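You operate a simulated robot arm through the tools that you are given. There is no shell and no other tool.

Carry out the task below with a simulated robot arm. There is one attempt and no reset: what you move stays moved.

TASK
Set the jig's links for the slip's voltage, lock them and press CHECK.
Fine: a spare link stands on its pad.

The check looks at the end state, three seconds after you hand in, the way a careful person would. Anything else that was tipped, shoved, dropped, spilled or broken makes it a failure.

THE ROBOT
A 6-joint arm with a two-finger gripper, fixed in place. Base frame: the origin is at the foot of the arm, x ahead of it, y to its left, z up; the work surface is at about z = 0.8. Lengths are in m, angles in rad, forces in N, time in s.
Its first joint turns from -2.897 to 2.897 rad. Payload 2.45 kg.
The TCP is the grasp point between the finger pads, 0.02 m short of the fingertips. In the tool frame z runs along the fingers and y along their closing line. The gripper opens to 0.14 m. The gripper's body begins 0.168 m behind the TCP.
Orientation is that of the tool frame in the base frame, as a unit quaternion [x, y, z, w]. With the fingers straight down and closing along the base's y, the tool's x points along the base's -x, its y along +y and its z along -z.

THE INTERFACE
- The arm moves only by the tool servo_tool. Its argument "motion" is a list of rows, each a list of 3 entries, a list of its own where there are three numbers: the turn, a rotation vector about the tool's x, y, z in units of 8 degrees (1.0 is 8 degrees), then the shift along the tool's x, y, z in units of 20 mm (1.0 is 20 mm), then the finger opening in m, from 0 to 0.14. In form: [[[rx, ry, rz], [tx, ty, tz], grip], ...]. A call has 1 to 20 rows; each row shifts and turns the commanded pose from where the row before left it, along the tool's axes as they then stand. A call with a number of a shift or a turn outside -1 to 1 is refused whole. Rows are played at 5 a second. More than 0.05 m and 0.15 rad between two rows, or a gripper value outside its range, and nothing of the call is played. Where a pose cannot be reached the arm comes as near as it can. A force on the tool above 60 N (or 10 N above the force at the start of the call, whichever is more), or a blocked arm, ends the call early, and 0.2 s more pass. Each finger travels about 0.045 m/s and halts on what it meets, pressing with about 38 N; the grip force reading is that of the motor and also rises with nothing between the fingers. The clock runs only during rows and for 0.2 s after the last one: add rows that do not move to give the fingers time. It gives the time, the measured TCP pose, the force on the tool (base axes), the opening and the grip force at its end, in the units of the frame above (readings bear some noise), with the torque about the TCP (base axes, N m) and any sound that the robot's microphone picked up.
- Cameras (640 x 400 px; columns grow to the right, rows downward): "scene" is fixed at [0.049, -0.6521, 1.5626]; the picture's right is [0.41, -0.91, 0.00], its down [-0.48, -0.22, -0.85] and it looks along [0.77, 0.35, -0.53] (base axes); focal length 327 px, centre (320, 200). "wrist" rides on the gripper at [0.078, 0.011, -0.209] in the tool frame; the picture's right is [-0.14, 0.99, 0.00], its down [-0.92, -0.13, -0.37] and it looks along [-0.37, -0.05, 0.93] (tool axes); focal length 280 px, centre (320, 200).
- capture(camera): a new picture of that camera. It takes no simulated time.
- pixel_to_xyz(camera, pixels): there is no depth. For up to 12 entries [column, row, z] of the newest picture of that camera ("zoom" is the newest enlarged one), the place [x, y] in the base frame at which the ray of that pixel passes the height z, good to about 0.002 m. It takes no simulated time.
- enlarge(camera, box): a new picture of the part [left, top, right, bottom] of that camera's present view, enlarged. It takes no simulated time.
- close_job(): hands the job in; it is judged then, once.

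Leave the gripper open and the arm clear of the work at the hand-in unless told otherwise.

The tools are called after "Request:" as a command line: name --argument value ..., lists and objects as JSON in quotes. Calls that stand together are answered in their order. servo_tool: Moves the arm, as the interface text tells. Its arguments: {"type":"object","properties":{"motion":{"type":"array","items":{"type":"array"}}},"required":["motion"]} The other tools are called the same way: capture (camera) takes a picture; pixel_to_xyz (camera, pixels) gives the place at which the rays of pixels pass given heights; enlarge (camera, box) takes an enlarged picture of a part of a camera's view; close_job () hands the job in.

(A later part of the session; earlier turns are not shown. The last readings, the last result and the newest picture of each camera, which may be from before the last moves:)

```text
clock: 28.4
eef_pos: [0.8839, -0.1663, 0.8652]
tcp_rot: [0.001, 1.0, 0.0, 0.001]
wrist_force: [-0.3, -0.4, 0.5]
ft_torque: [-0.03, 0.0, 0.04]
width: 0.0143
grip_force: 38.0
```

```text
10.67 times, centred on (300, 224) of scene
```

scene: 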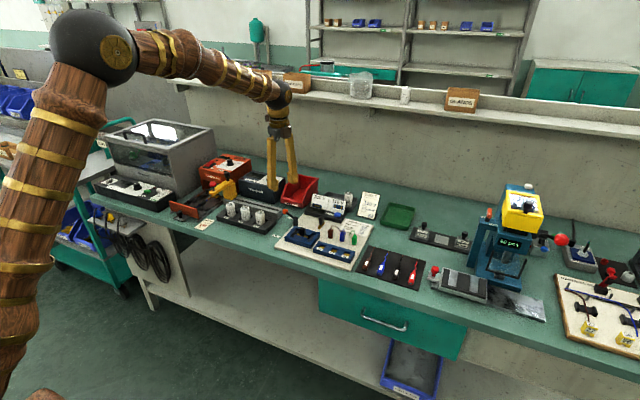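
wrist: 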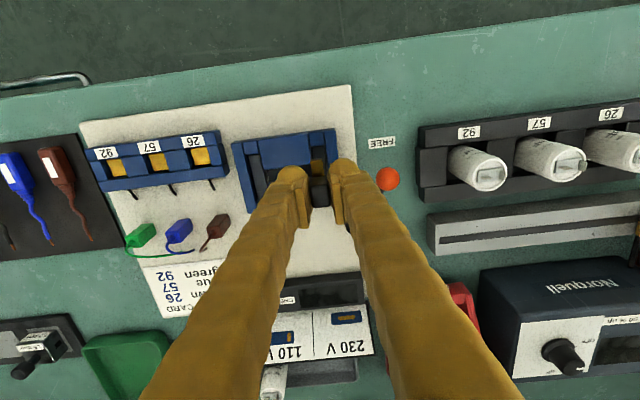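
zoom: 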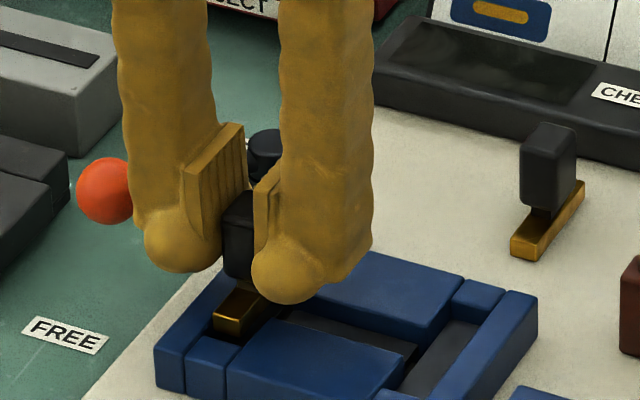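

It's entering the slot. I lower a further 10 mm in small steps.

Request:
servo_tool --motion '[[[0, 0, 0], [0, 0, 0.2], 0.005], [[0, 0, 0], [0, 0, 0.2], 0.005], [[0, 0, 0], [0, 0, 0.1], 0.005], [[0, 0, 0], [0, 0, 0], 0.005]]'

Request:
enlarge --camera "wrist" --box '[270, 130, 370, 192]'

Request:
enlarge --camera "scene" --box '[270, 205, 330, 242]'

```text
clock: 29.4
eef_pos: [0.8832, -0.1646, 0.8534]
tcp_rot: [0.0, 1.0, 0.0, 0.0]
wrist_force: [0.3, 0.3, -0.3]
ft_torque: [0.02, -0.01, 0.0]
width: 0.0142
grip_force: 37.8
```

```text
6.40 times, centred on (320, 161) of wrist
```

zoom: 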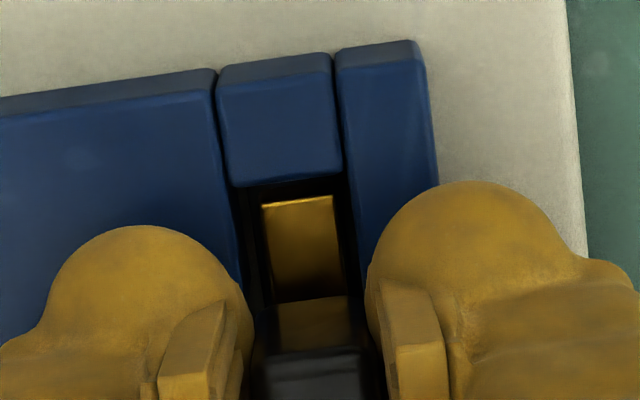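

```text
10.67 times, centred on (300, 224) of scene
```

zoom: 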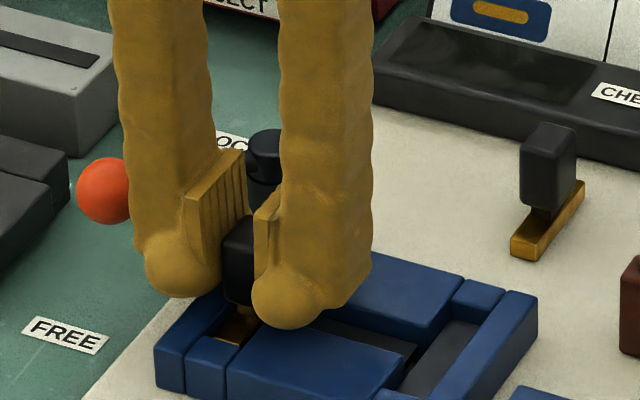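

Nearly seated, no contact force yet. Another 3 mm.

Request:
servo_tool --motion '[[[0, 0, 0], [0, 0, 0.08], 0.005], [[0, 0, 0], [0, 0, 0.08], 0.005], [[0, 0, 0], [0, 0, 0], 0.005]]'

```text
clock: 30.2
eef_pos: [0.884, -0.1652, 0.8526]
tcp_rot: [-0.001, 1.0, 0.0, 0.001]
wrist_force: [-3.8, 0.2, 31.7]
ft_torque: [-0.01, 0.21, 0.01]
width: 0.0142
grip_force: 38.0
```

31 N upward: it's seated on the floor. I relieve 2 mm, open to 40 mm and lift clear.

Request:
servo_tool --motion '[[[0, 0, 0], [0, 0, -0.1], 0.005], [[0, 0, 0], [0, 0, 0], 0.02], [[0, 0, 0], [0, 0, 0], 0.035], [[0, 0, 0], [0, 0, 0], 0.035], [[0, 0, 0], [0, 0, -0.5], 0.035], [[0, 0, 0], [0, 0, -1], 0.035], [[0, 0, 0], [0, 0, -1], 0.035], [[0, 0, 0], [0, 0, -1], 0.04], [[0, 0, 0], [0, 0, -1], 0.04], [[0, 0, 0], [0, 0, -1], 0.04], [[0, 0, 0], [0, 0, 0], 0.04]]'

Request:
capture --camera "wrist"

Request:
enlarge --camera "scene" --box '[270, 205, 330, 242]'

```text
clock: 32.6
eef_pos: [0.884, -0.168, 0.9638]
tcp_rot: [0.002, 1.0, 0.001, 0.001]
wrist_force: [-0.9, -0.4, 0.1]
ft_torque: [-0.01, -0.01, -0.02]
width: 0.04
grip_force: 0.1
```

```text
taken
```

wrist: 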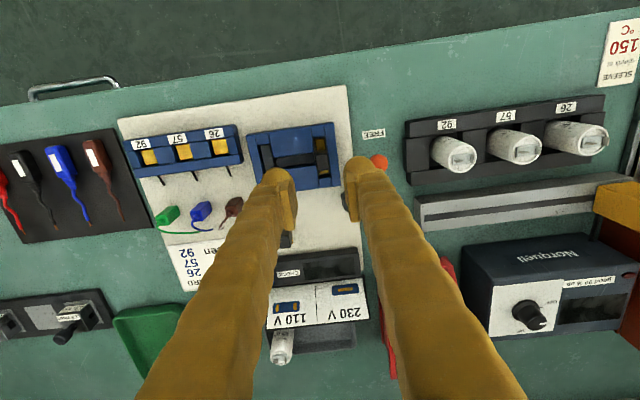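

```text
10.67 times, centred on (300, 224) of scene
```

zoom: 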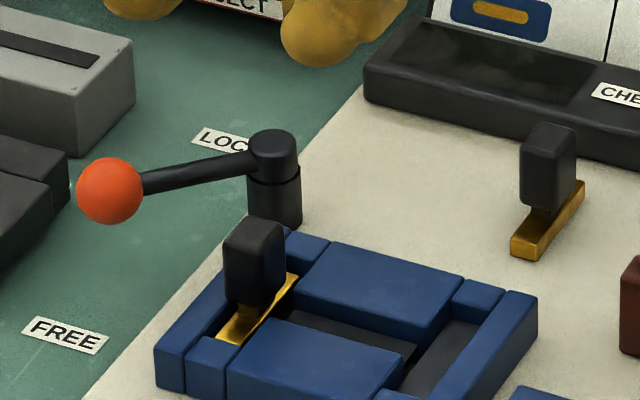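

First link sits fully in the +y slot. Now the spare: I shift toward y -0.229 and forward so that it appears between the fingers.

Request:
servo_tool --motion '[[[0, 0, 0], [-0.5, -0.76, 0], 0.05], [[0, 0, 0], [-0.5, -0.76, 0], 0.05], [[0, 0, 0], [-0.5, -0.76, 0], 0.05], [[0, 0, 0], [-0.5, -0.76, 0], 0.05], [[0, 0, 0], [0, 0, 0], 0.05]]'

Request:
capture --camera "wrist"

Request:
enlarge --camera "wrist" --box '[250, 150, 410, 250]'

```text
clock: 33.8
eef_pos: [0.9241, -0.2267, 0.9635]
tcp_rot: [0.001, 1.0, 0.0, 0.0]
wrist_force: [-0.2, 0.3, 0.2]
ft_torque: [-0.04, 0.02, -0.02]
width: 0.0499
grip_force: 0.2
```

```text
taken
```

wrist: 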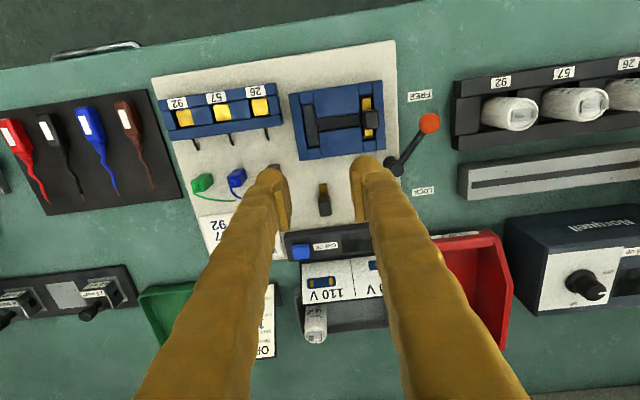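

```text
4.00 times, centred on (330, 200) of wrist
```

zoom: 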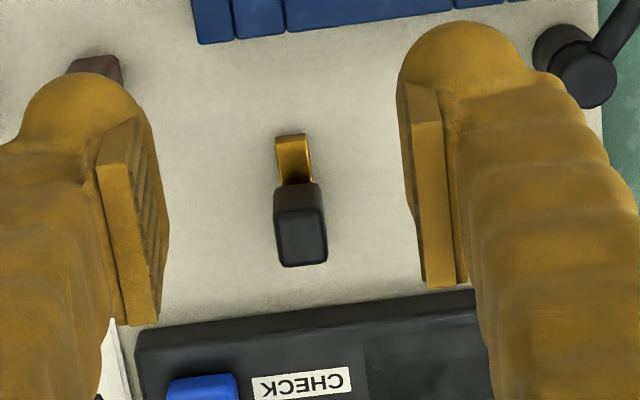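

I measure the spare's handle top (zoom (301,238)), the bar end, the CHECK housing edge and the brown connector.

Request:
pixel_to_xyz --camera "zoom" --pixels '[[276, 212, 0.848], [319, 208, 0.848], [327, 262, 0.848], [283, 267, 0.848], [276, 137, 0.816], [308, 134, 0.816], [135, 333, 0.825], [470, 292, 0.825], [120, 80, 0.83], [200, 388, 0.838], [575, 85, 0.843]]'

```text
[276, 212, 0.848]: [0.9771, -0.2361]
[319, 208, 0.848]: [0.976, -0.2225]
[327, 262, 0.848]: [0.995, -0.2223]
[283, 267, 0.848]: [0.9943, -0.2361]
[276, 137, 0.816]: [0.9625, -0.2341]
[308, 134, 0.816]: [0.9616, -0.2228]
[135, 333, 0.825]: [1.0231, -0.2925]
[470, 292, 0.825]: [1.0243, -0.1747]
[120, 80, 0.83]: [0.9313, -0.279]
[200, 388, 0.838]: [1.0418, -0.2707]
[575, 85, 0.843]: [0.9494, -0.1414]
```

Spare handle centre ≈ (0.9855, -0.2293), top z 0.848. It's slightly beyond straight-down reach, so I tilt the tool 12° outward (keeping finger pads vertical in x–z), and approach above it.

Request:
servo_tool --motion '[[[0, -0.75, 0], [0, 0, 0], 0.05], [[0, -0.75, 0], [0, 0, 0], 0.035], [[0, 0, 0], [-0.586, -0.033, 0.936], 0.035], [[0, 0, 0], [-0.586, -0.033, 0.936], 0.035], [[0, 0, 0], [-0.586, -0.033, 0.936], 0.035], [[0, 0, 0], [-0.586, -0.033, 0.936], 0.035], [[0, 0, 0], [0, 0, 0], 0.035]]'

Request:
capture --camera "wrist"

Request:
enlarge --camera "scene" --box '[270, 185, 370, 247]'

```text
clock: 35.4
eef_pos: [0.9839, -0.2287, 0.9003]
tcp_rot: [0.001, 0.995, -0.001, 0.104]
wrist_force: [-0.1, 0.3, -0.8]
ft_torque: [-0.03, -0.02, -0.03]
width: 0.0352
grip_force: 0.1
```

```text
taken
```

wrist: 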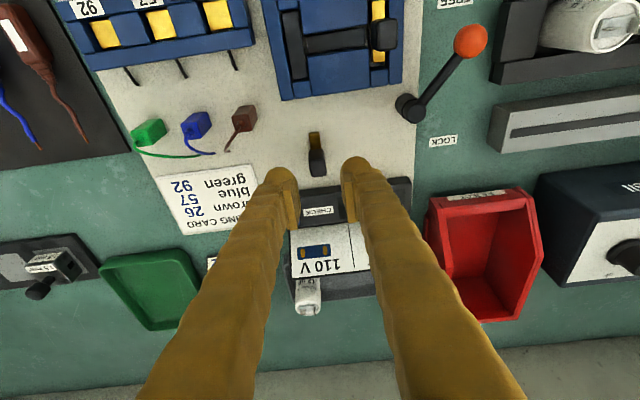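

```text
6.40 times, centred on (320, 216) of scene
```

zoom: 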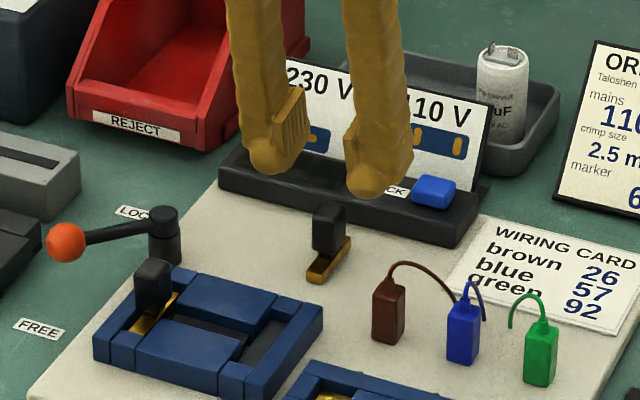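

Well aligned. I go straight down (base vertical) 49 mm around the spare's handle.

Request:
servo_tool --motion '[[[0, 0, 0], [0.147, -0.01, 0.809], 0.035], [[0, 0, 0], [0.147, -0.01, 0.809], 0.035], [[0, 0, 0], [0.147, 0, 0.809], 0.035], [[0, 0, 0], [0, 0, 0], 0.035]]'

Request:
capture --camera "wrist"

Request:
enlarge --camera "scene" --box '[290, 195, 350, 232]'

```text
clock: 36.4
eef_pos: [0.9868, -0.2292, 0.8516]
tcp_rot: [0.0, 0.994, -0.001, 0.105]
wrist_force: [-0.5, -0.1, -0.1]
ft_torque: [-0.03, 0.01, 0.01]
width: 0.0348
grip_force: 0.1
```

```text
taken
```

wrist: 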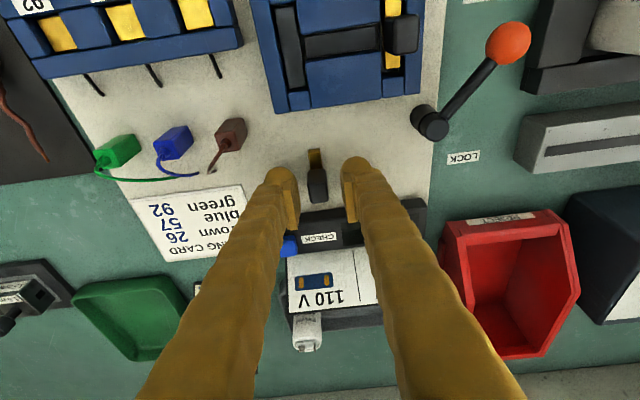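

```text
10.67 times, centred on (320, 214) of scene
```

zoom: 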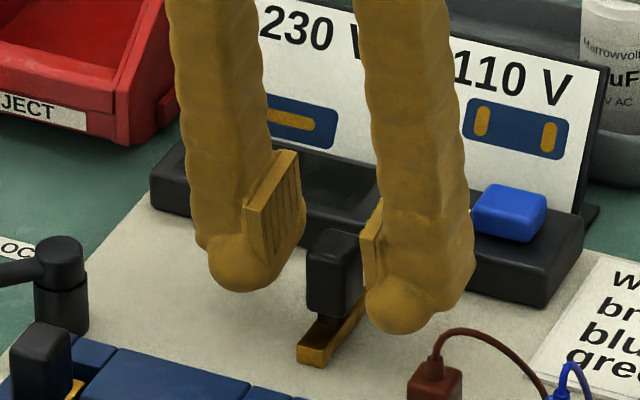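

Straddled well. I close on the handle.

Request:
servo_tool --motion '[[[0, 0, 0], [0, 0, 0], 0.02], [[0, 0, 0], [0, 0, 0], 0.005], [[0, 0, 0], [0, 0, 0], 0.005], [[0, 0, 0], [0, 0, 0], 0.005]]'

Request:
enlarge --camera "scene" --box '[290, 195, 350, 232]'

```text
clock: 37.4
eef_pos: [0.9866, -0.2285, 0.8527]
tcp_rot: [0.001, 0.995, 0.0, 0.104]
wrist_force: [-0.4, -0.3, 0.2]
ft_torque: [0.01, -0.04, -0.01]
width: 0.0143
grip_force: 37.8
```

```text
10.67 times, centred on (320, 214) of scene
```

zoom: 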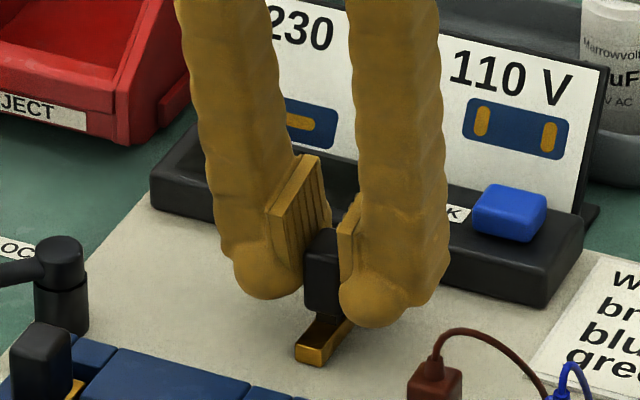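

Gripped (14.3 mm). I lift straight up 50 mm, then translate to above the -y slot keeping the tilt.

Request:
servo_tool --motion '[[[0, 0, 0], [-0.1, 0, -0.489], 0.005], [[0, 0, 0], [-0.21, 0, -0.978], 0.005], [[0, 0, 0], [-0.21, 0, -0.978], 0.005], [[0, 0, 0], [0, 0, 0], 0.005], [[0, 0, 0], [0.983, -0.06, -0.209], 0.005], [[0, 0, 0], [0.983, -0.06, -0.209], 0.005], [[0, 0, 0], [0.983, -0.06, -0.209], 0.005], [[0, 0, 0], [0.983, -0.06, -0.209], 0.005], [[0, 0, 0], [0.983, -0.06, -0.209], 0.005], [[0, 0, 0], [0, 0, 0], 0.005], [[0, 0, 0], [0, 0, 0], 0.005]]'

Request:
capture --camera "wrist"

Request:
enlarge --camera "wrist" --box '[270, 110, 390, 185]'

Request:
enlarge --camera "scene" --box '[275, 200, 345, 244]'

```text
clock: 39.8
eef_pos: [0.8855, -0.2369, 0.9009]
tcp_rot: [0.001, 0.994, -0.001, 0.105]
wrist_force: [-1.2, -0.2, -0.5]
ft_torque: [-0.03, -0.04, 0.01]
width: 0.0143
grip_force: 38.4
```

```text
taken
```

wrist: 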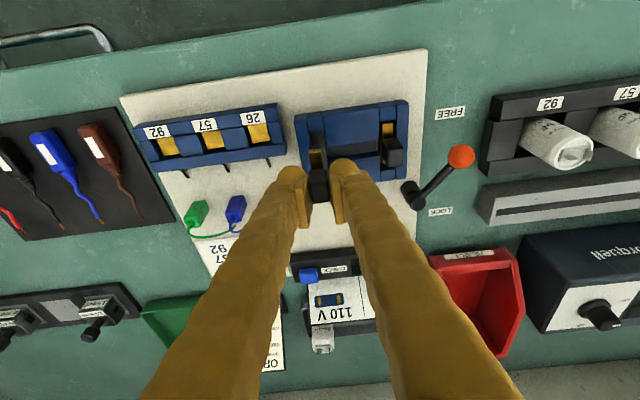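

```text
5.33 times, centred on (330, 148) of wrist
```

zoom: 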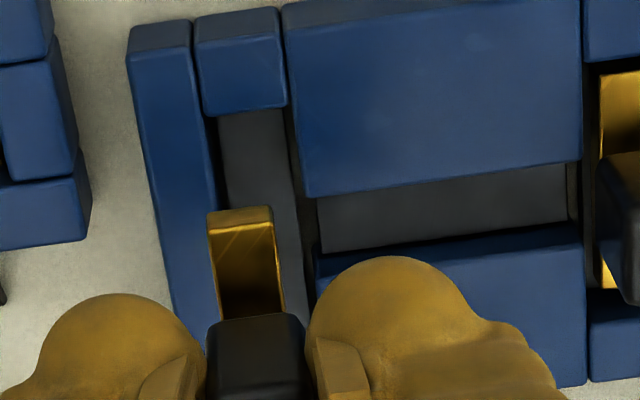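

```text
9.09 times, centred on (310, 222) of scene
```

zoom: 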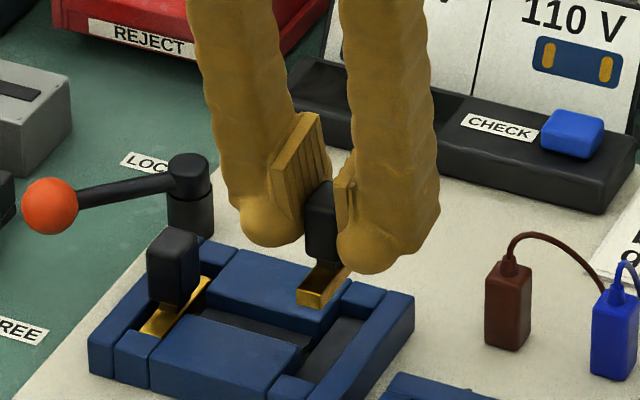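

I check the bar's near end corners in the zoom — (208,213) and (272,207) at z ≈ 0.866 — and slot edges.

Request:
pixel_to_xyz --camera "wrist" --pixels '[[309, 150, 0.866], [321, 148.8, 0.866], [314.2, 144.5, 0.82], [326.5, 141, 0.82], [310.7, 132, 0.82], [323.3, 131, 0.82]]'

Request:
enlarge --camera "wrist" --box '[290, 120, 350, 158]'

```text
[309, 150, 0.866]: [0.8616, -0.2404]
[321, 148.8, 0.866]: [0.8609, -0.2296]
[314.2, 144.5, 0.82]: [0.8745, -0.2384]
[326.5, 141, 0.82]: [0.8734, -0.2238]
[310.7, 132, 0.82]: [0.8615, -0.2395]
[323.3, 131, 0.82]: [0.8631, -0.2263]
```

```text
10.53 times, centred on (320, 139) of wrist
```

zoom: 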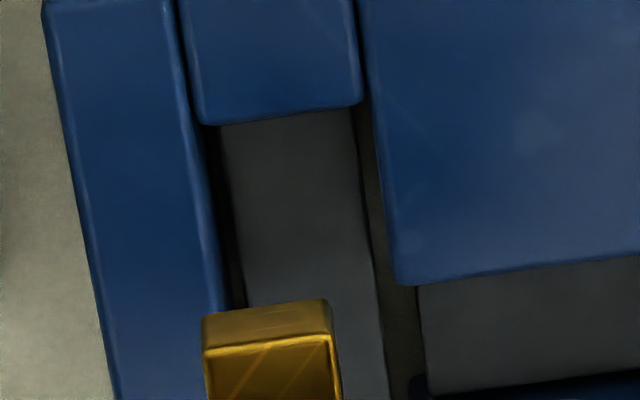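

I refine: bar top edge is the bright line at zoom (207,350)–(327,341); slot wall top edges at (203,126),(366,104),(225,290),(397,282).

Request:
pixel_to_xyz --camera "zoom" --pixels '[[207, 350, 0.866], [327, 341, 0.866], [202, 318, 0.858], [328, 303, 0.858], [203, 126, 0.826], [366, 104, 0.826], [225, 290, 0.826], [397, 282, 0.826], [215, 135, 0.812], [350, 110, 0.812], [233, 290, 0.812], [375, 290, 0.812]]'

```text
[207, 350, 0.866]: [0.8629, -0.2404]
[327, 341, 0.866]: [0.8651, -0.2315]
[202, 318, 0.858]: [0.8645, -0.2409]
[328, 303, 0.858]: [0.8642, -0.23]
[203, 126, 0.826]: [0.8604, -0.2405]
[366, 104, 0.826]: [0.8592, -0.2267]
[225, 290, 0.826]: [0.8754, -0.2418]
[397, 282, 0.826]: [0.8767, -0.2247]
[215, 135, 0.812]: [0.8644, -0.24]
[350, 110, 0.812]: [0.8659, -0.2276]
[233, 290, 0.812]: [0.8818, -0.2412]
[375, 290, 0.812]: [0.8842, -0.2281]
```

Bar is about 1.7 mm too far -y and 1.8 mm too far +x relative to the slot. I correct that while lowering 30 mm vertically.

Request:
servo_tool --motion '[[[0, 0, 0], [0.2, 0.0425, 0.725], 0.005], [[0, 0, 0], [0.2, 0.0425, 0.725], 0.005], [[0, 0, 0], [0, 0, 0], 0.005], [[0, 0, 0], [0, 0, 0], 0.005]]'

Request:
enlarge --camera "wrist" --box '[280, 120, 360, 170]'

Request:
enlarge --camera "scene" --box '[275, 205, 335, 242]'

```text
clock: 40.8
eef_pos: [0.8832, -0.2321, 0.8718]
tcp_rot: [0.001, 0.994, 0.0, 0.105]
wrist_force: [-0.1, -0.2, -0.5]
ft_torque: [0.02, -0.05, -0.02]
width: 0.0144
grip_force: 38.3
```

```text
8.00 times, centred on (320, 145) of wrist
```

zoom: 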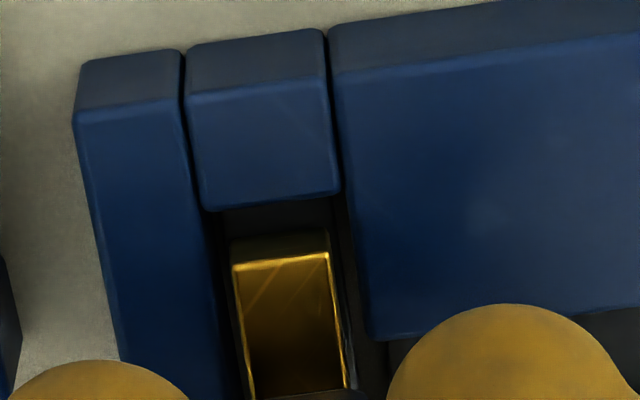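

```text
10.67 times, centred on (305, 224) of scene
```

zoom: 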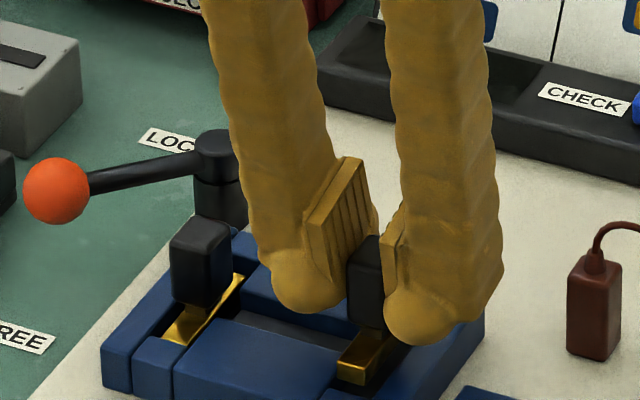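

Bar is centred between the slot walls. I continue down 10 mm, then 6 mm.

Request:
servo_tool --motion '[[[0, 0, 0], [0.052, 0, 0.245], 0.005], [[0, 0, 0], [0.052, 0, 0.245], 0.005], [[0, 0, 0], [0, 0, 0], 0.005]]'

Request:
enlarge --camera "wrist" --box '[280, 120, 360, 170]'

```text
clock: 41.6
eef_pos: [0.8846, -0.2341, 0.8614]
tcp_rot: [0.001, 0.995, 0.0, 0.105]
wrist_force: [1.3, -0.6, 1.7]
ft_torque: [-0.01, -0.03, -0.04]
width: 0.0142
grip_force: 37.9
```

```text
8.00 times, centred on (320, 145) of wrist
```

zoom: 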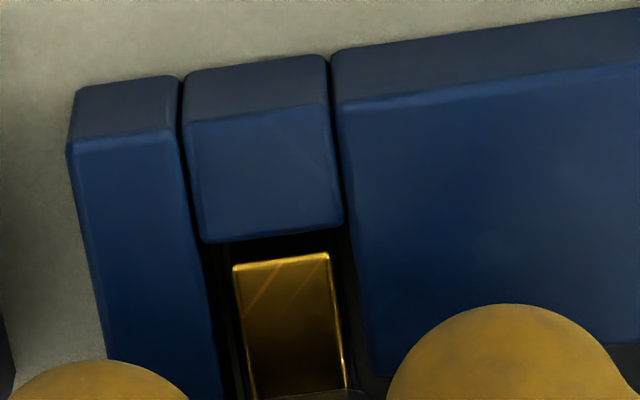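

It's in the slot. I lower by 2 mm steps until seated.

Request:
servo_tool --motion '[[[0, 0, 0], [0.021, 0, 0.098], 0.005], [[0, 0, 0], [0.021, 0, 0.098], 0.005], [[0, 0, 0], [0, 0, 0], 0.005]]'

Request:
servo_tool --motion '[[[0, 0, 0], [0.021, 0, 0.098], 0.005], [[0, 0, 0], [0, 0, 0], 0.005]]'

Request:
enlarge --camera "wrist" --box '[280, 120, 360, 170]'

Request:
enlarge --camera "scene" --box '[275, 205, 335, 242]'

```text
clock: 42.4
eef_pos: [0.8845, -0.2333, 0.8572]
tcp_rot: [0.001, 0.994, 0.0, 0.105]
wrist_force: [-0.2, 0.6, 6.0]
ft_torque: [0.05, -0.07, -0.01]
width: 0.0141
grip_force: 38.2
```

```text
clock: 43.0
eef_pos: [0.8839, -0.2327, 0.8568]
tcp_rot: [0.0, 0.994, -0.001, 0.105]
wrist_force: [-6.0, -0.5, 31.4]
ft_torque: [0.0, 0.26, 0.0]
width: 0.0142
grip_force: 38.1
```

```text
8.00 times, centred on (320, 145) of wrist
```

zoom: 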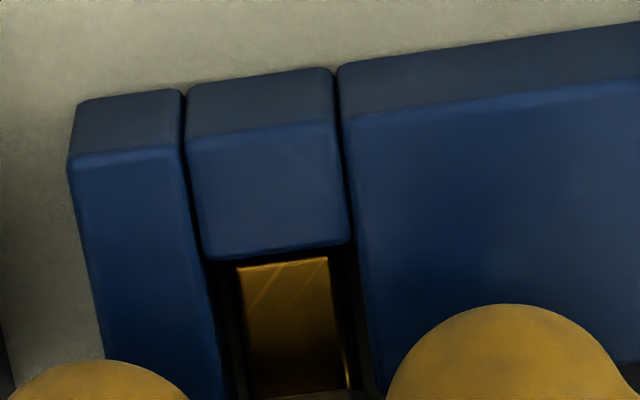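

```text
10.67 times, centred on (305, 224) of scene
```

zoom: 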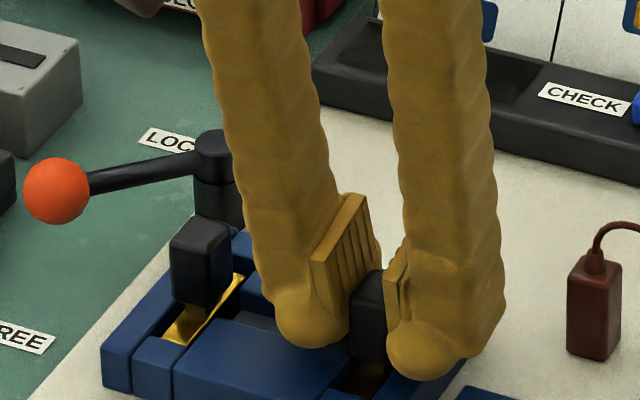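

31 N: seated. I relieve, open and lift vertically.

Request:
servo_tool --motion '[[[0, 0, 0], [-0.021, 0, -0.098], 0.005], [[0, 0, 0], [0, 0, 0], 0.02], [[0, 0, 0], [0, 0, 0], 0.035], [[0, 0, 0], [0, 0, 0], 0.035], [[0, 0, 0], [-0.104, 0, -0.489], 0.035], [[0, 0, 0], [-0.208, 0, -0.978], 0.035], [[0, 0, 0], [-0.208, 0, -0.978], 0.035], [[0, 0, 0], [-0.208, 0, -0.978], 0.035], [[0, 0, 0], [-0.208, 0, -0.978], 0.04], [[0, 0, 0], [0, 0, 0], 0.04]]'

Request:
capture --camera "wrist"

Request:
enlarge --camera "wrist" --box '[270, 90, 430, 190]'

Request:
enlarge --camera "scene" --box '[275, 205, 335, 242]'

```text
clock: 45.2
eef_pos: [0.8836, -0.2327, 0.9475]
tcp_rot: [0.001, 0.994, -0.001, 0.105]
wrist_force: [0.4, -0.3, -0.6]
ft_torque: [0.02, 0.02, -0.05]
width: 0.04
grip_force: 0.0
```

```text
taken
```

wrist: 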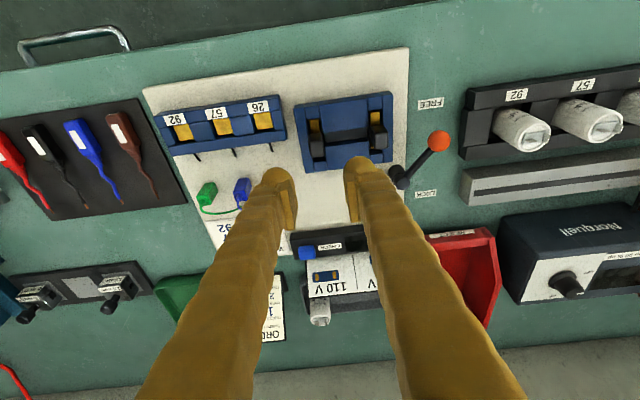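

```text
4.00 times, centred on (350, 140) of wrist
```

zoom: 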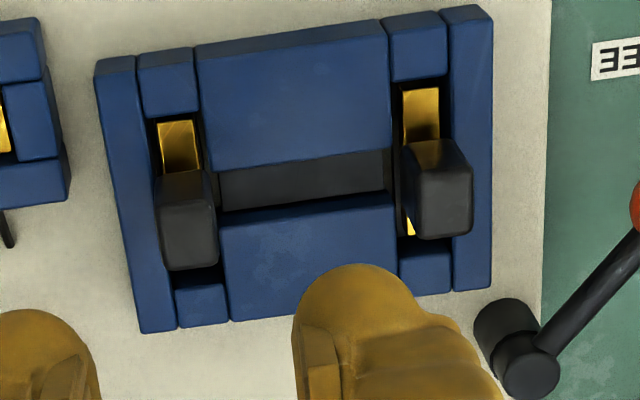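

```text
10.67 times, centred on (305, 224) of scene
```

zoom: 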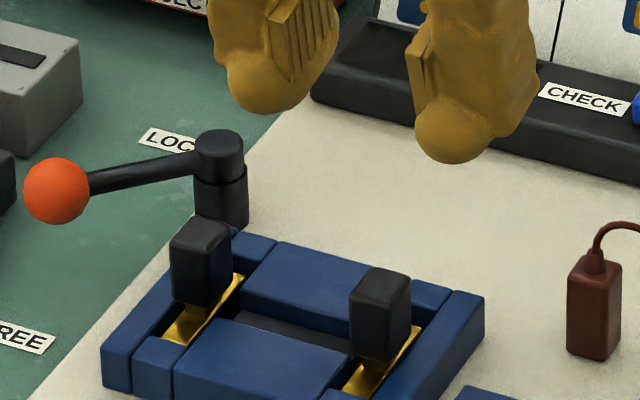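

Both links sit in the outer slots. I check handle tops by triangulation to make sure both are seated equally.

Request:
pixel_to_xyz --camera "wrist" --pixels '[[317.3, 149.3, 0.851], [380.8, 140.8, 0.851], [309, 119.5, 0.82], [319, 119, 0.82], [371, 112.5, 0.82], [380, 111.5, 0.82]]'

Request:
pixel_to_xyz --camera "scene" --pixels '[[293.75, 226.7, 0.851], [310.7, 231.3, 0.851]]'

```text
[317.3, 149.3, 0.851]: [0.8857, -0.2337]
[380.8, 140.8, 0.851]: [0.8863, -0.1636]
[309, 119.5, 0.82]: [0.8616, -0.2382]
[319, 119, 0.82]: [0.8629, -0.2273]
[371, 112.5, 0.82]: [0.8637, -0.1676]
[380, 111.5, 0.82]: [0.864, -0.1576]
```

```text
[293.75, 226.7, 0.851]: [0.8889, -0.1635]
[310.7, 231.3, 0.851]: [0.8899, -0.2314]
```

Both handles triangulate to z ≈ 0.85, seated alike. Now the lever: I untilt, move above it (TCP 45 mm out from pivot, toward (0.911, -0.111)) and yaw to align with it.

Request:
servo_tool --motion '[[[0, 0.75, 0], [0, 0, 0], 0.04], [[0, 0.75, 0], [0, 0, 0], 0.04], [[0, 0, 0], [-0.2, 0.872, 0], 0.04], [[0, 0, 0], [-0.2, 0.872, 0], 0.04], [[0, 0, 0], [-0.2, 0.872, 0], 0.04], [[0, 0, 0], [-0.2, 0.872, 0], 0.04], [[0, 0, 0], [-0.2, 0.872, 0], 0.04], [[0, 0, 0], [-0.2, 0.872, 0], 0.04], [[0, 0, 0], [-0.2, 0.872, 0], 0.04], [[0, 0, 0.88], [0, 0, 0], 0.04], [[0, 0, 0.88], [0, 0, 0], 0.04], [[0, 0, 0.88], [0, 0, 0], 0.04], [[0, 0, 0.88], [0, 0, 0], 0.04], [[0, 0, 0.88], [0, 0, 0], 0.04], [[0, 0, 0], [0, 0, 0], 0.036]]'

Request:
capture --camera "wrist"

Request:
enlarge --camera "wrist" --box '[240, 120, 400, 220]'

```text
clock: 48.4
eef_pos: [0.9124, -0.111, 0.9467]
tcp_rot: [0.304, 0.953, -0.001, 0.0]
wrist_force: [-0.4, 0.4, -0.3]
ft_torque: [-0.01, -0.02, 0.03]
width: 0.0359
grip_force: 0.0
```

```text
taken
```

wrist: 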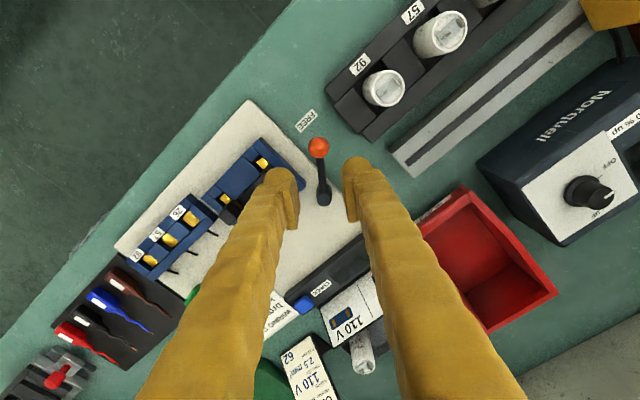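

```text
4.00 times, centred on (320, 170) of wrist
```

zoom: 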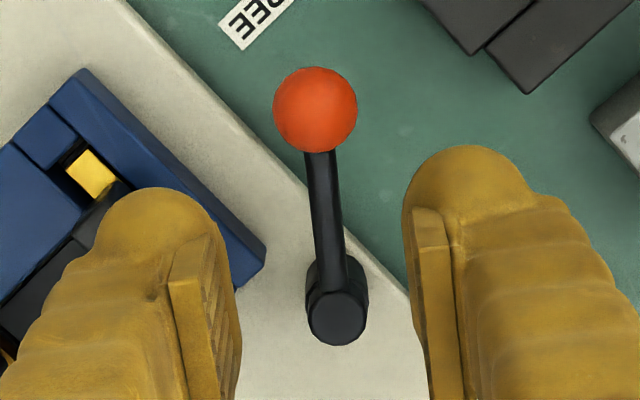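

Lever is centred between the fingers; the link handle has ≥15 mm clearance to the left finger. I descend to z ≈ 0.855.

Request:
servo_tool --motion '[[[0, 0, 0], [0, 0, 1], 0.036], [[0, 0, 0], [0, 0, 1], 0.036], [[0, 0, 0], [0, 0, 1], 0.036], [[0, 0, 0], [0, 0, 1], 0.036], [[0, 0, 0], [0, 0, 0.6], 0.036], [[0, 0, 0], [0, 0, 0], 0.036]]'

Request:
enlarge --camera "wrist" --box '[220, 120, 420, 260]'

Request:
enlarge --camera "scene" --box '[260, 190, 340, 240]'

```text
clock: 49.8
eef_pos: [0.9115, -0.1098, 0.854]
tcp_rot: [0.304, 0.953, 0.0, 0.0]
wrist_force: [-0.6, -0.3, 0.3]
ft_torque: [0.01, 0.01, -0.02]
width: 0.0359
grip_force: 0.1
```

```text
2.86 times, centred on (320, 190) of wrist
```

zoom: 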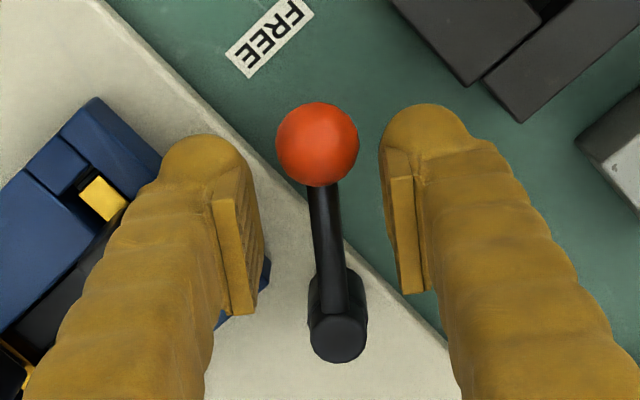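

```text
8.00 times, centred on (300, 215) of scene
```

zoom: 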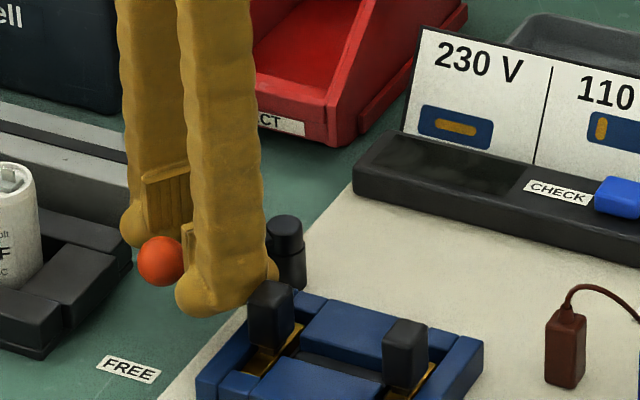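

I narrow the gap and sweep the lever clockwise back toward LOCK, 64° first.

Request:
servo_tool --motion '[[[0, 0, 0], [0, 0, 0], 0.027], [[0, 0, 0], [0, 0, 0], 0.027], [[0, 0, 1], [-0.022, 0.313, 0], 0.027], [[0, 0, 1], [-0.022, 0.313, 0], 0.027], [[0, 0, 1], [-0.022, 0.313, 0], 0.027], [[0, 0, 1], [-0.022, 0.313, 0], 0.027], [[0, 0, 0], [0, 0, 0], 0.027]]'

Request:
servo_tool --motion '[[[0, 0, 1], [-0.022, 0.313, 0], 0.027], [[0, 0, 1], [-0.022, 0.313, 0], 0.027], [[0, 0, 1], [-0.022, 0.313, 0], 0.027], [[0, 0, 1], [-0.022, 0.313, 0], 0.027], [[0, 0, 0], [0, 0, 0], 0.027]]'

Request:
capture --camera "wrist"

Request:
enlarge --camera "scene" --box '[260, 190, 340, 240]'

```text
clock: 51.4
eef_pos: [0.9322, -0.0958, 0.8554]
tcp_rot: [0.555, 0.832, 0.0, 0.0]
wrist_force: [0.2, -0.5, 1.4]
ft_torque: [-0.03, 0.01, 0.04]
width: 0.0273
grip_force: 0.1
```

```text
clock: 52.6
eef_pos: [0.9566, -0.0917, 0.8541]
tcp_rot: [0.762, 0.647, 0.0, 0.0]
wrist_force: [-0.8, 0.1, 0.5]
ft_torque: [0.0, 0.02, 0.0]
width: 0.0271
grip_force: 0.0
```

```text
taken
```

wrist: 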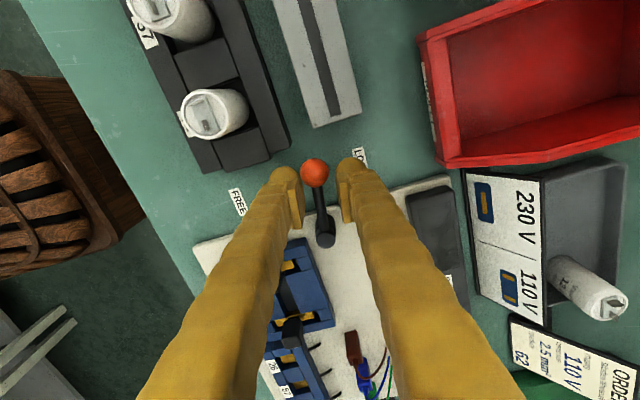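

```text
8.00 times, centred on (300, 215) of scene
```

zoom: 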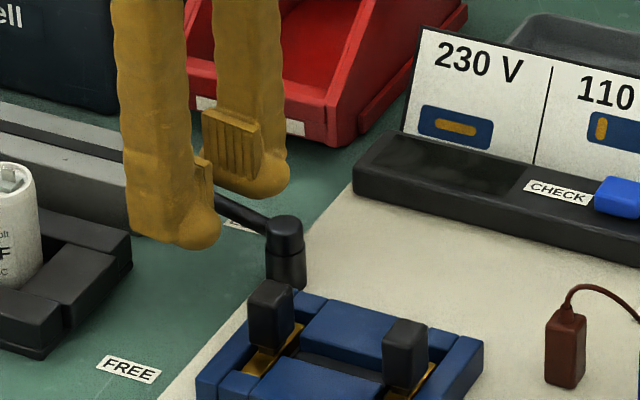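

Lever at about +9°. I continue 16° and watch forces.

Request:
servo_tool --motion '[[[0, 0, 1], [-0.022, 0.313, 0], 0.027], [[0, 0, 1], [-0.022, 0.313, 0], 0.027], [[0, 0, 0], [0, 0, 0], 0.027]]'

Request:
enlarge --camera "wrist" --box '[220, 120, 420, 260]'

```text
clock: 53.4
eef_pos: [0.9686, -0.0957, 0.8546]
tcp_rot: [0.845, 0.535, 0.001, -0.001]
wrist_force: [-5.6, -1.2, 0.8]
ft_torque: [0.0, 0.07, 0.12]
width: 0.0301
grip_force: 2.1
```

```text
2.86 times, centred on (320, 190) of wrist
```

zoom: 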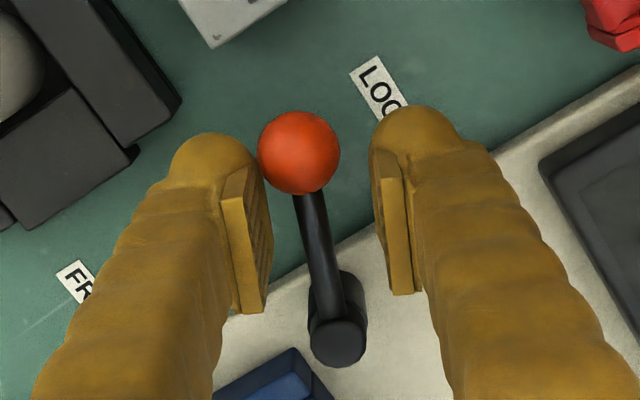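

Resistance begins here (≈6 N, left pad pushing the knob) at the same angle the lever started at. I push a bit further to make sure it's on its stop.

Request:
servo_tool --motion '[[[0, 0, 0.5], [-0.011, 0.157, 0], 0.027], [[0, 0, 0], [0, 0.1, 0], 0.027], [[0, 0, 0], [0, 0, 0], 0.027]]'

Request:
enlarge --camera "wrist" --box '[220, 120, 420, 260]'

```text
clock: 54.2
eef_pos: [0.9731, -0.0977, 0.8522]
tcp_rot: [0.863, 0.505, 0.001, 0.0]
wrist_force: [-20.6, 2.6, 2.1]
ft_torque: [0.0, 0.26, 0.43]
width: 0.0401
grip_force: 9.8
```

```text
2.86 times, centred on (320, 190) of wrist
```

zoom: 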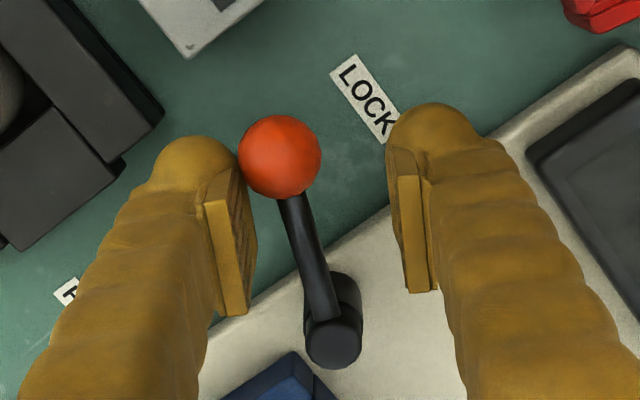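

20 N at the stop: lever is on LOCK. I back off, open and lift straight up.

Request:
servo_tool --motion '[[[0, 0, -0.3], [0, -0.22, 0], 0.04], [[0, 0, 0], [0, 0, 0], 0.042], [[0, 0, 0], [0, 0, -0.5], 0.042], [[0, 0, 0], [0, 0, -1], 0.042], [[0, 0, 0], [0, 0, -1], 0.042], [[0, 0, 0], [0, 0, -1], 0.042], [[0, 0, 0], [0, 0, -1], 0.042], [[0, 0, 0], [0, 0, -1], 0.042], [[0, 0, 0], [0, 0, 0], 0.042]]'

Request:
capture --camera "wrist"

Request:
enlarge --camera "scene" --box '[260, 190, 360, 252]'

```text
clock: 56.2
eef_pos: [0.9692, -0.0961, 0.9647]
tcp_rot: [0.852, 0.523, -0.001, 0.0]
wrist_force: [0.2, 0.4, 0.2]
ft_torque: [0.0, -0.01, -0.02]
width: 0.042
grip_force: 0.0
```

```text
taken
```

wrist: 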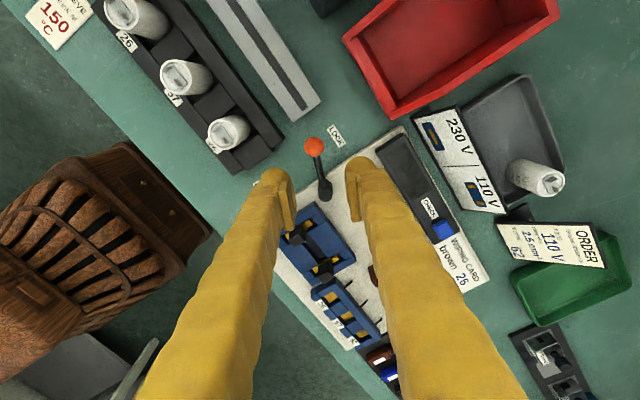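

```text
6.40 times, centred on (310, 221) of scene
```

zoom: 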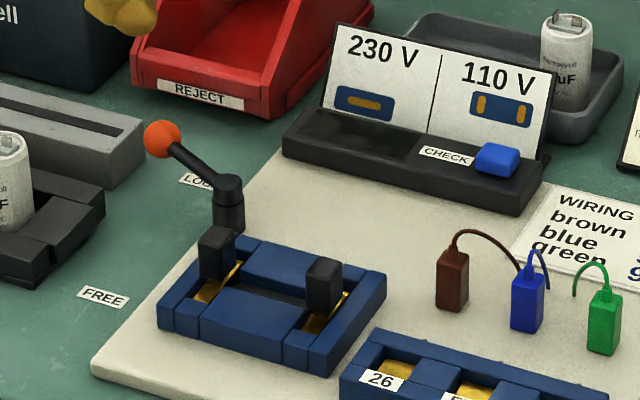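

Lever is back at LOCK, links unchanged. Now the CHECK button near (1.048, -0.27, 0.838). I yaw back 117° at this height and close the fingers.

Request:
servo_tool --motion '[[[0, 0, -0.975], [0, 0, 0], 0.042], [[0, 0, -0.975], [0, 0, 0], 0.042], [[0, 0, -0.975], [0, 0, 0], 0.042], [[0, 0, -0.975], [0, 0, 0], 0.042], [[0, 0, -0.975], [0, 0, 0], 0.042], [[0, 0, -0.975], [0, 0, 0], 0.042], [[0, 0, -0.975], [0, 0, 0], 0.042], [[0, 0, -0.975], [0, 0, 0], 0.042], [[0, 0, -0.975], [0, 0, 0], 0.042], [[0, 0, -0.975], [0, 0, 0], 0.042], [[0, 0, -0.975], [0, 0, 0], 0.042], [[0, 0, -0.975], [0, 0, 0], 0.042], [[0, 0, -0.975], [0, 0, 0], 0.042], [[0, 0, -0.975], [0, 0, 0], 0.042], [[0, 0, -0.975], [0, 0, 0], 0.042], [[0, 0, 0], [0, 0, 0], 0.06]]'

Request:
servo_tool --motion '[[[0, 0, 0], [0.2, -0.9, 0], 0.08], [[0, 0, 0], [0.2, -0.9, 0], 0.1], [[0, 0, 0], [0.2, -0.9, 0], 0.1], [[0, 0, 0], [0.2, -0.9, 0], 0.1], [[0, 0, 0], [0.2, -0.9, 0], 0.1], [[0, 0, 0], [0.2, -0.9, 0], 0.1], [[0, 0, 0], [0.2, -0.9, 0], 0.1], [[0, 0, 0], [0.2, -0.9, 0], 0.1], [[0, 0, 0], [0.2, -0.9, 0], 0.1], [[0, 0, 0], [0, 0, 0], 0.1]]'

Request:
capture --camera "wrist"

Request:
enlarge --camera "wrist" --box '[260, 170, 420, 270]'

```text
clock: 59.6
eef_pos: [0.9693, -0.0959, 0.9651]
tcp_rot: [-0.001, 1.0, 0.0, 0.001]
wrist_force: [-0.1, 0.8, -0.1]
ft_torque: [-0.01, -0.01, 0.0]
width: 0.0601
grip_force: 0.2
```

```text
clock: 61.8
eef_pos: [0.9339, -0.2584, 0.9639]
tcp_rot: [-0.001, 1.0, 0.001, 0.0]
wrist_force: [0.2, -0.2, 0.1]
ft_torque: [0.0, -0.04, -0.02]
width: 0.1
grip_force: 0.0
```

```text
taken
```

wrist: 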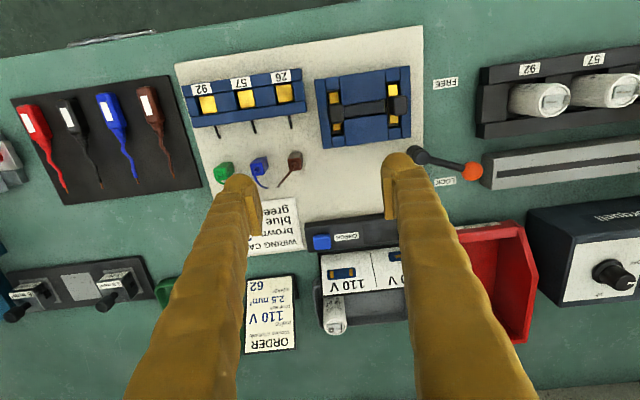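

```text
4.00 times, centred on (340, 220) of wrist
```

zoom: 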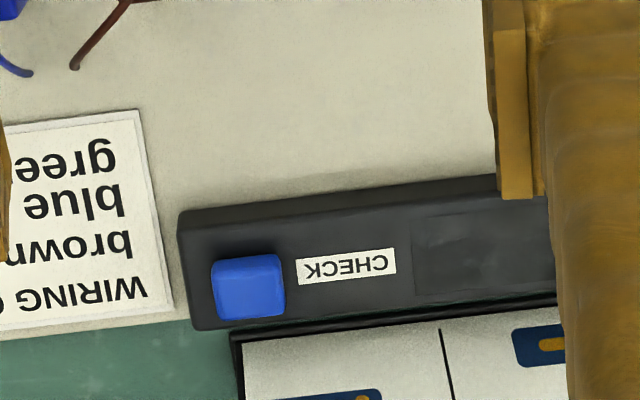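

I measure the button top (zoom ~(250,293)), its edges, the housing edge and the panel's lower edge.

Request:
pixel_to_xyz --camera "zoom" --pixels '[[250, 293, 0.838], [247, 272, 0.838], [252, 316, 0.838], [216, 295, 0.838], [284, 290, 0.838], [180, 228, 0.825], [240, 332, 0.825], [245, 345, 0.83], [340, 320, 0.83]]'

Request:
enlarge --camera "scene" --box '[300, 180, 380, 230]'

```text
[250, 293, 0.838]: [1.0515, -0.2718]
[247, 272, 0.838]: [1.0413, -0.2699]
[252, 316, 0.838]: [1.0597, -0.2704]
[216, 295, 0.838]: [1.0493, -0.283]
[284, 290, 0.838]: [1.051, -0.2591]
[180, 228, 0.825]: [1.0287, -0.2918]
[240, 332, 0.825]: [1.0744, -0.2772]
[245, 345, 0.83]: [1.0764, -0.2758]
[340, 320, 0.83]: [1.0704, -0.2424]
```

```text
8.00 times, centred on (340, 205) of scene
```

zoom: 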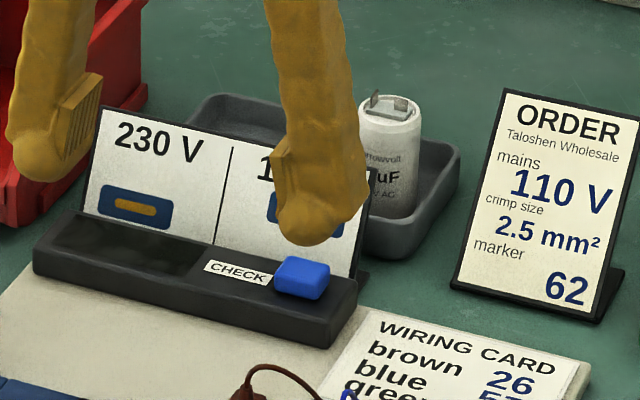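

Button centre ≈ (1.050, -0.271), top z ≈ 0.838; the panel leans back behind it. I close the fingers, tilt 24° outward and move above the button to z 0.905.

Request:
servo_tool --motion '[[[0, -0.75, 0], [0, 0, 0], 0.06], [[0, -0.75, 0], [0, 0, 0], 0.03], [[0, -0.75, 0], [0, 0, 0], 0.0], [[0, -0.75, 0], [0, 0, 0], 0.0], [[0, 0, 0], [0, 0, 0], 0.0], [[0, 0, 0], [-0.668, -0.105, 0.8355], 0.0], [[0, 0, 0], [-0.668, -0.105, 0.8355], 0.0], [[0, 0, 0], [-0.668, -0.105, 0.8355], 0.0], [[0, 0, 0], [-0.668, -0.105, 0.8355], 0.0], [[0, 0, 0], [-0.668, -0.105, 0.8355], 0.0], [[0, 0, 0], [-0.668, -0.105, 0.8355], 0.0], [[0, 0, 0], [0, 0, 0], 0.0]]'

Request:
capture --camera "wrist"

Request:
enlarge --camera "scene" --box '[280, 170, 380, 232]'

```text
clock: 64.4
eef_pos: [1.0497, -0.2715, 0.9074]
tcp_rot: [-0.001, 0.978, 0.0, 0.208]
wrist_force: [0.2, 0.4, -0.7]
ft_torque: [-0.02, 0.03, -0.04]
width: 0.0
grip_force: 29.1
```

```text
taken
```

wrist: 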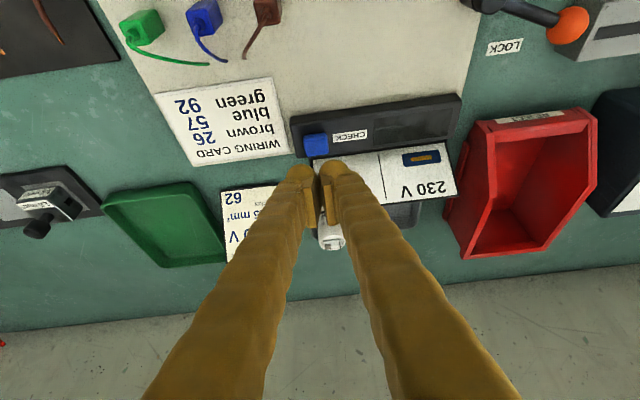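

```text
6.40 times, centred on (330, 201) of scene
```

zoom: 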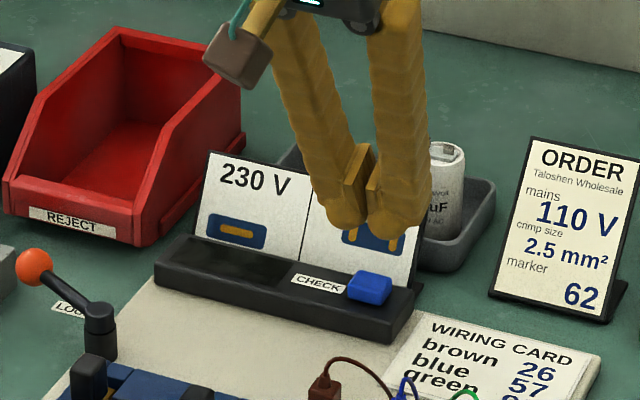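

I'm over the button. I shift 8 mm toward +y so one fingertip is centred on it, and go down 35 mm vertically to look.

Request:
servo_tool --motion '[[[0, 0, 0], [0.237, 0.21, 0.533], 0.0], [[0, 0, 0], [0.237, 0.21, 0.533], 0.0], [[0, 0, 0], [0.237, 0, 0.533], 0.0], [[0, 0, 0], [0, 0, 0], 0.0]]'

Request:
enlarge --camera "wrist" --box '[260, 120, 400, 208]'

Request:
enlarge --camera "scene" --box '[310, 185, 370, 222]'

```text
clock: 65.4
eef_pos: [1.0484, -0.264, 0.8721]
tcp_rot: [-0.001, 0.978, -0.001, 0.208]
wrist_force: [-0.9, 0.7, -0.4]
ft_torque: [0.02, 0.03, 0.01]
width: 0.0
grip_force: 29.1
```

```text
4.55 times, centred on (330, 164) of wrist
```

zoom: 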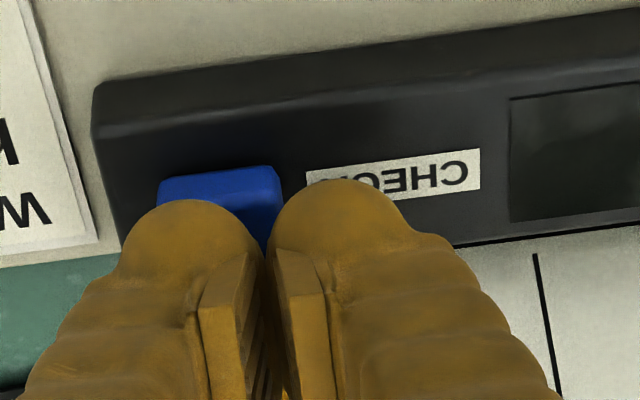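

```text
10.67 times, centred on (340, 204) of scene
```

zoom: 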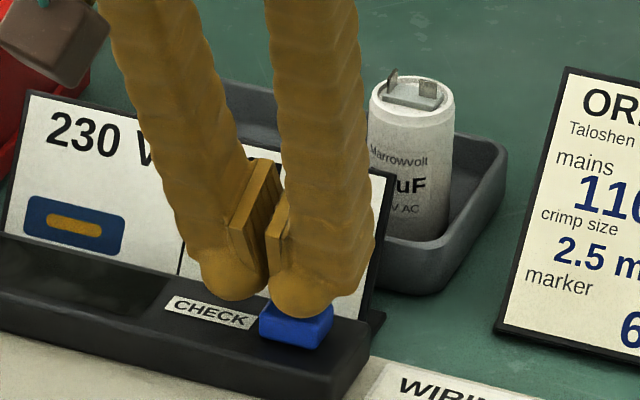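

The -y fingertip is over the button. I press down in small steps, reading force and sound.

Request:
servo_tool --motion '[[[0, 0, 0], [0.081, 0, 0.183], 0.0], [[0, 0, 0], [0.081, 0, 0.183], 0.0], [[0, 0, 0], [0, 0, 0], 0.0]]'

Request:
servo_tool --motion '[[[0, 0, 0], [0.041, 0, 0.091], 0.0], [[0, 0, 0], [0, 0, 0], 0.0]]'

Request:
servo_tool --motion '[[[0, 0, 0], [0.041, 0, 0.091], 0.0], [[0, 0, 0], [0, 0, 0], 0.0]]'

```text
clock: 66.2
eef_pos: [1.048, -0.2623, 0.8634]
tcp_rot: [-0.001, 0.978, 0.001, 0.208]
wrist_force: [-0.4, -0.4, 1.1]
ft_torque: [0.0, -0.04, -0.02]
width: 0.0002
grip_force: 29.0
```

```text
clock: 66.8
eef_pos: [1.0475, -0.2629, 0.8601]
tcp_rot: [-0.001, 0.978, 0.0, 0.208]
wrist_force: [1.2, -0.2, 2.3]
ft_torque: [-0.04, 0.0, 0.0]
width: 0.0
grip_force: 29.2
heard: click
```

```text
clock: 67.4
eef_pos: [1.0481, -0.2627, 0.8607]
tcp_rot: [-0.001, 0.978, 0.0, 0.208]
wrist_force: [-4.9, 1.9, 15.1]
ft_torque: [-0.11, 0.2, -0.05]
width: 0.0
grip_force: 29.3
```

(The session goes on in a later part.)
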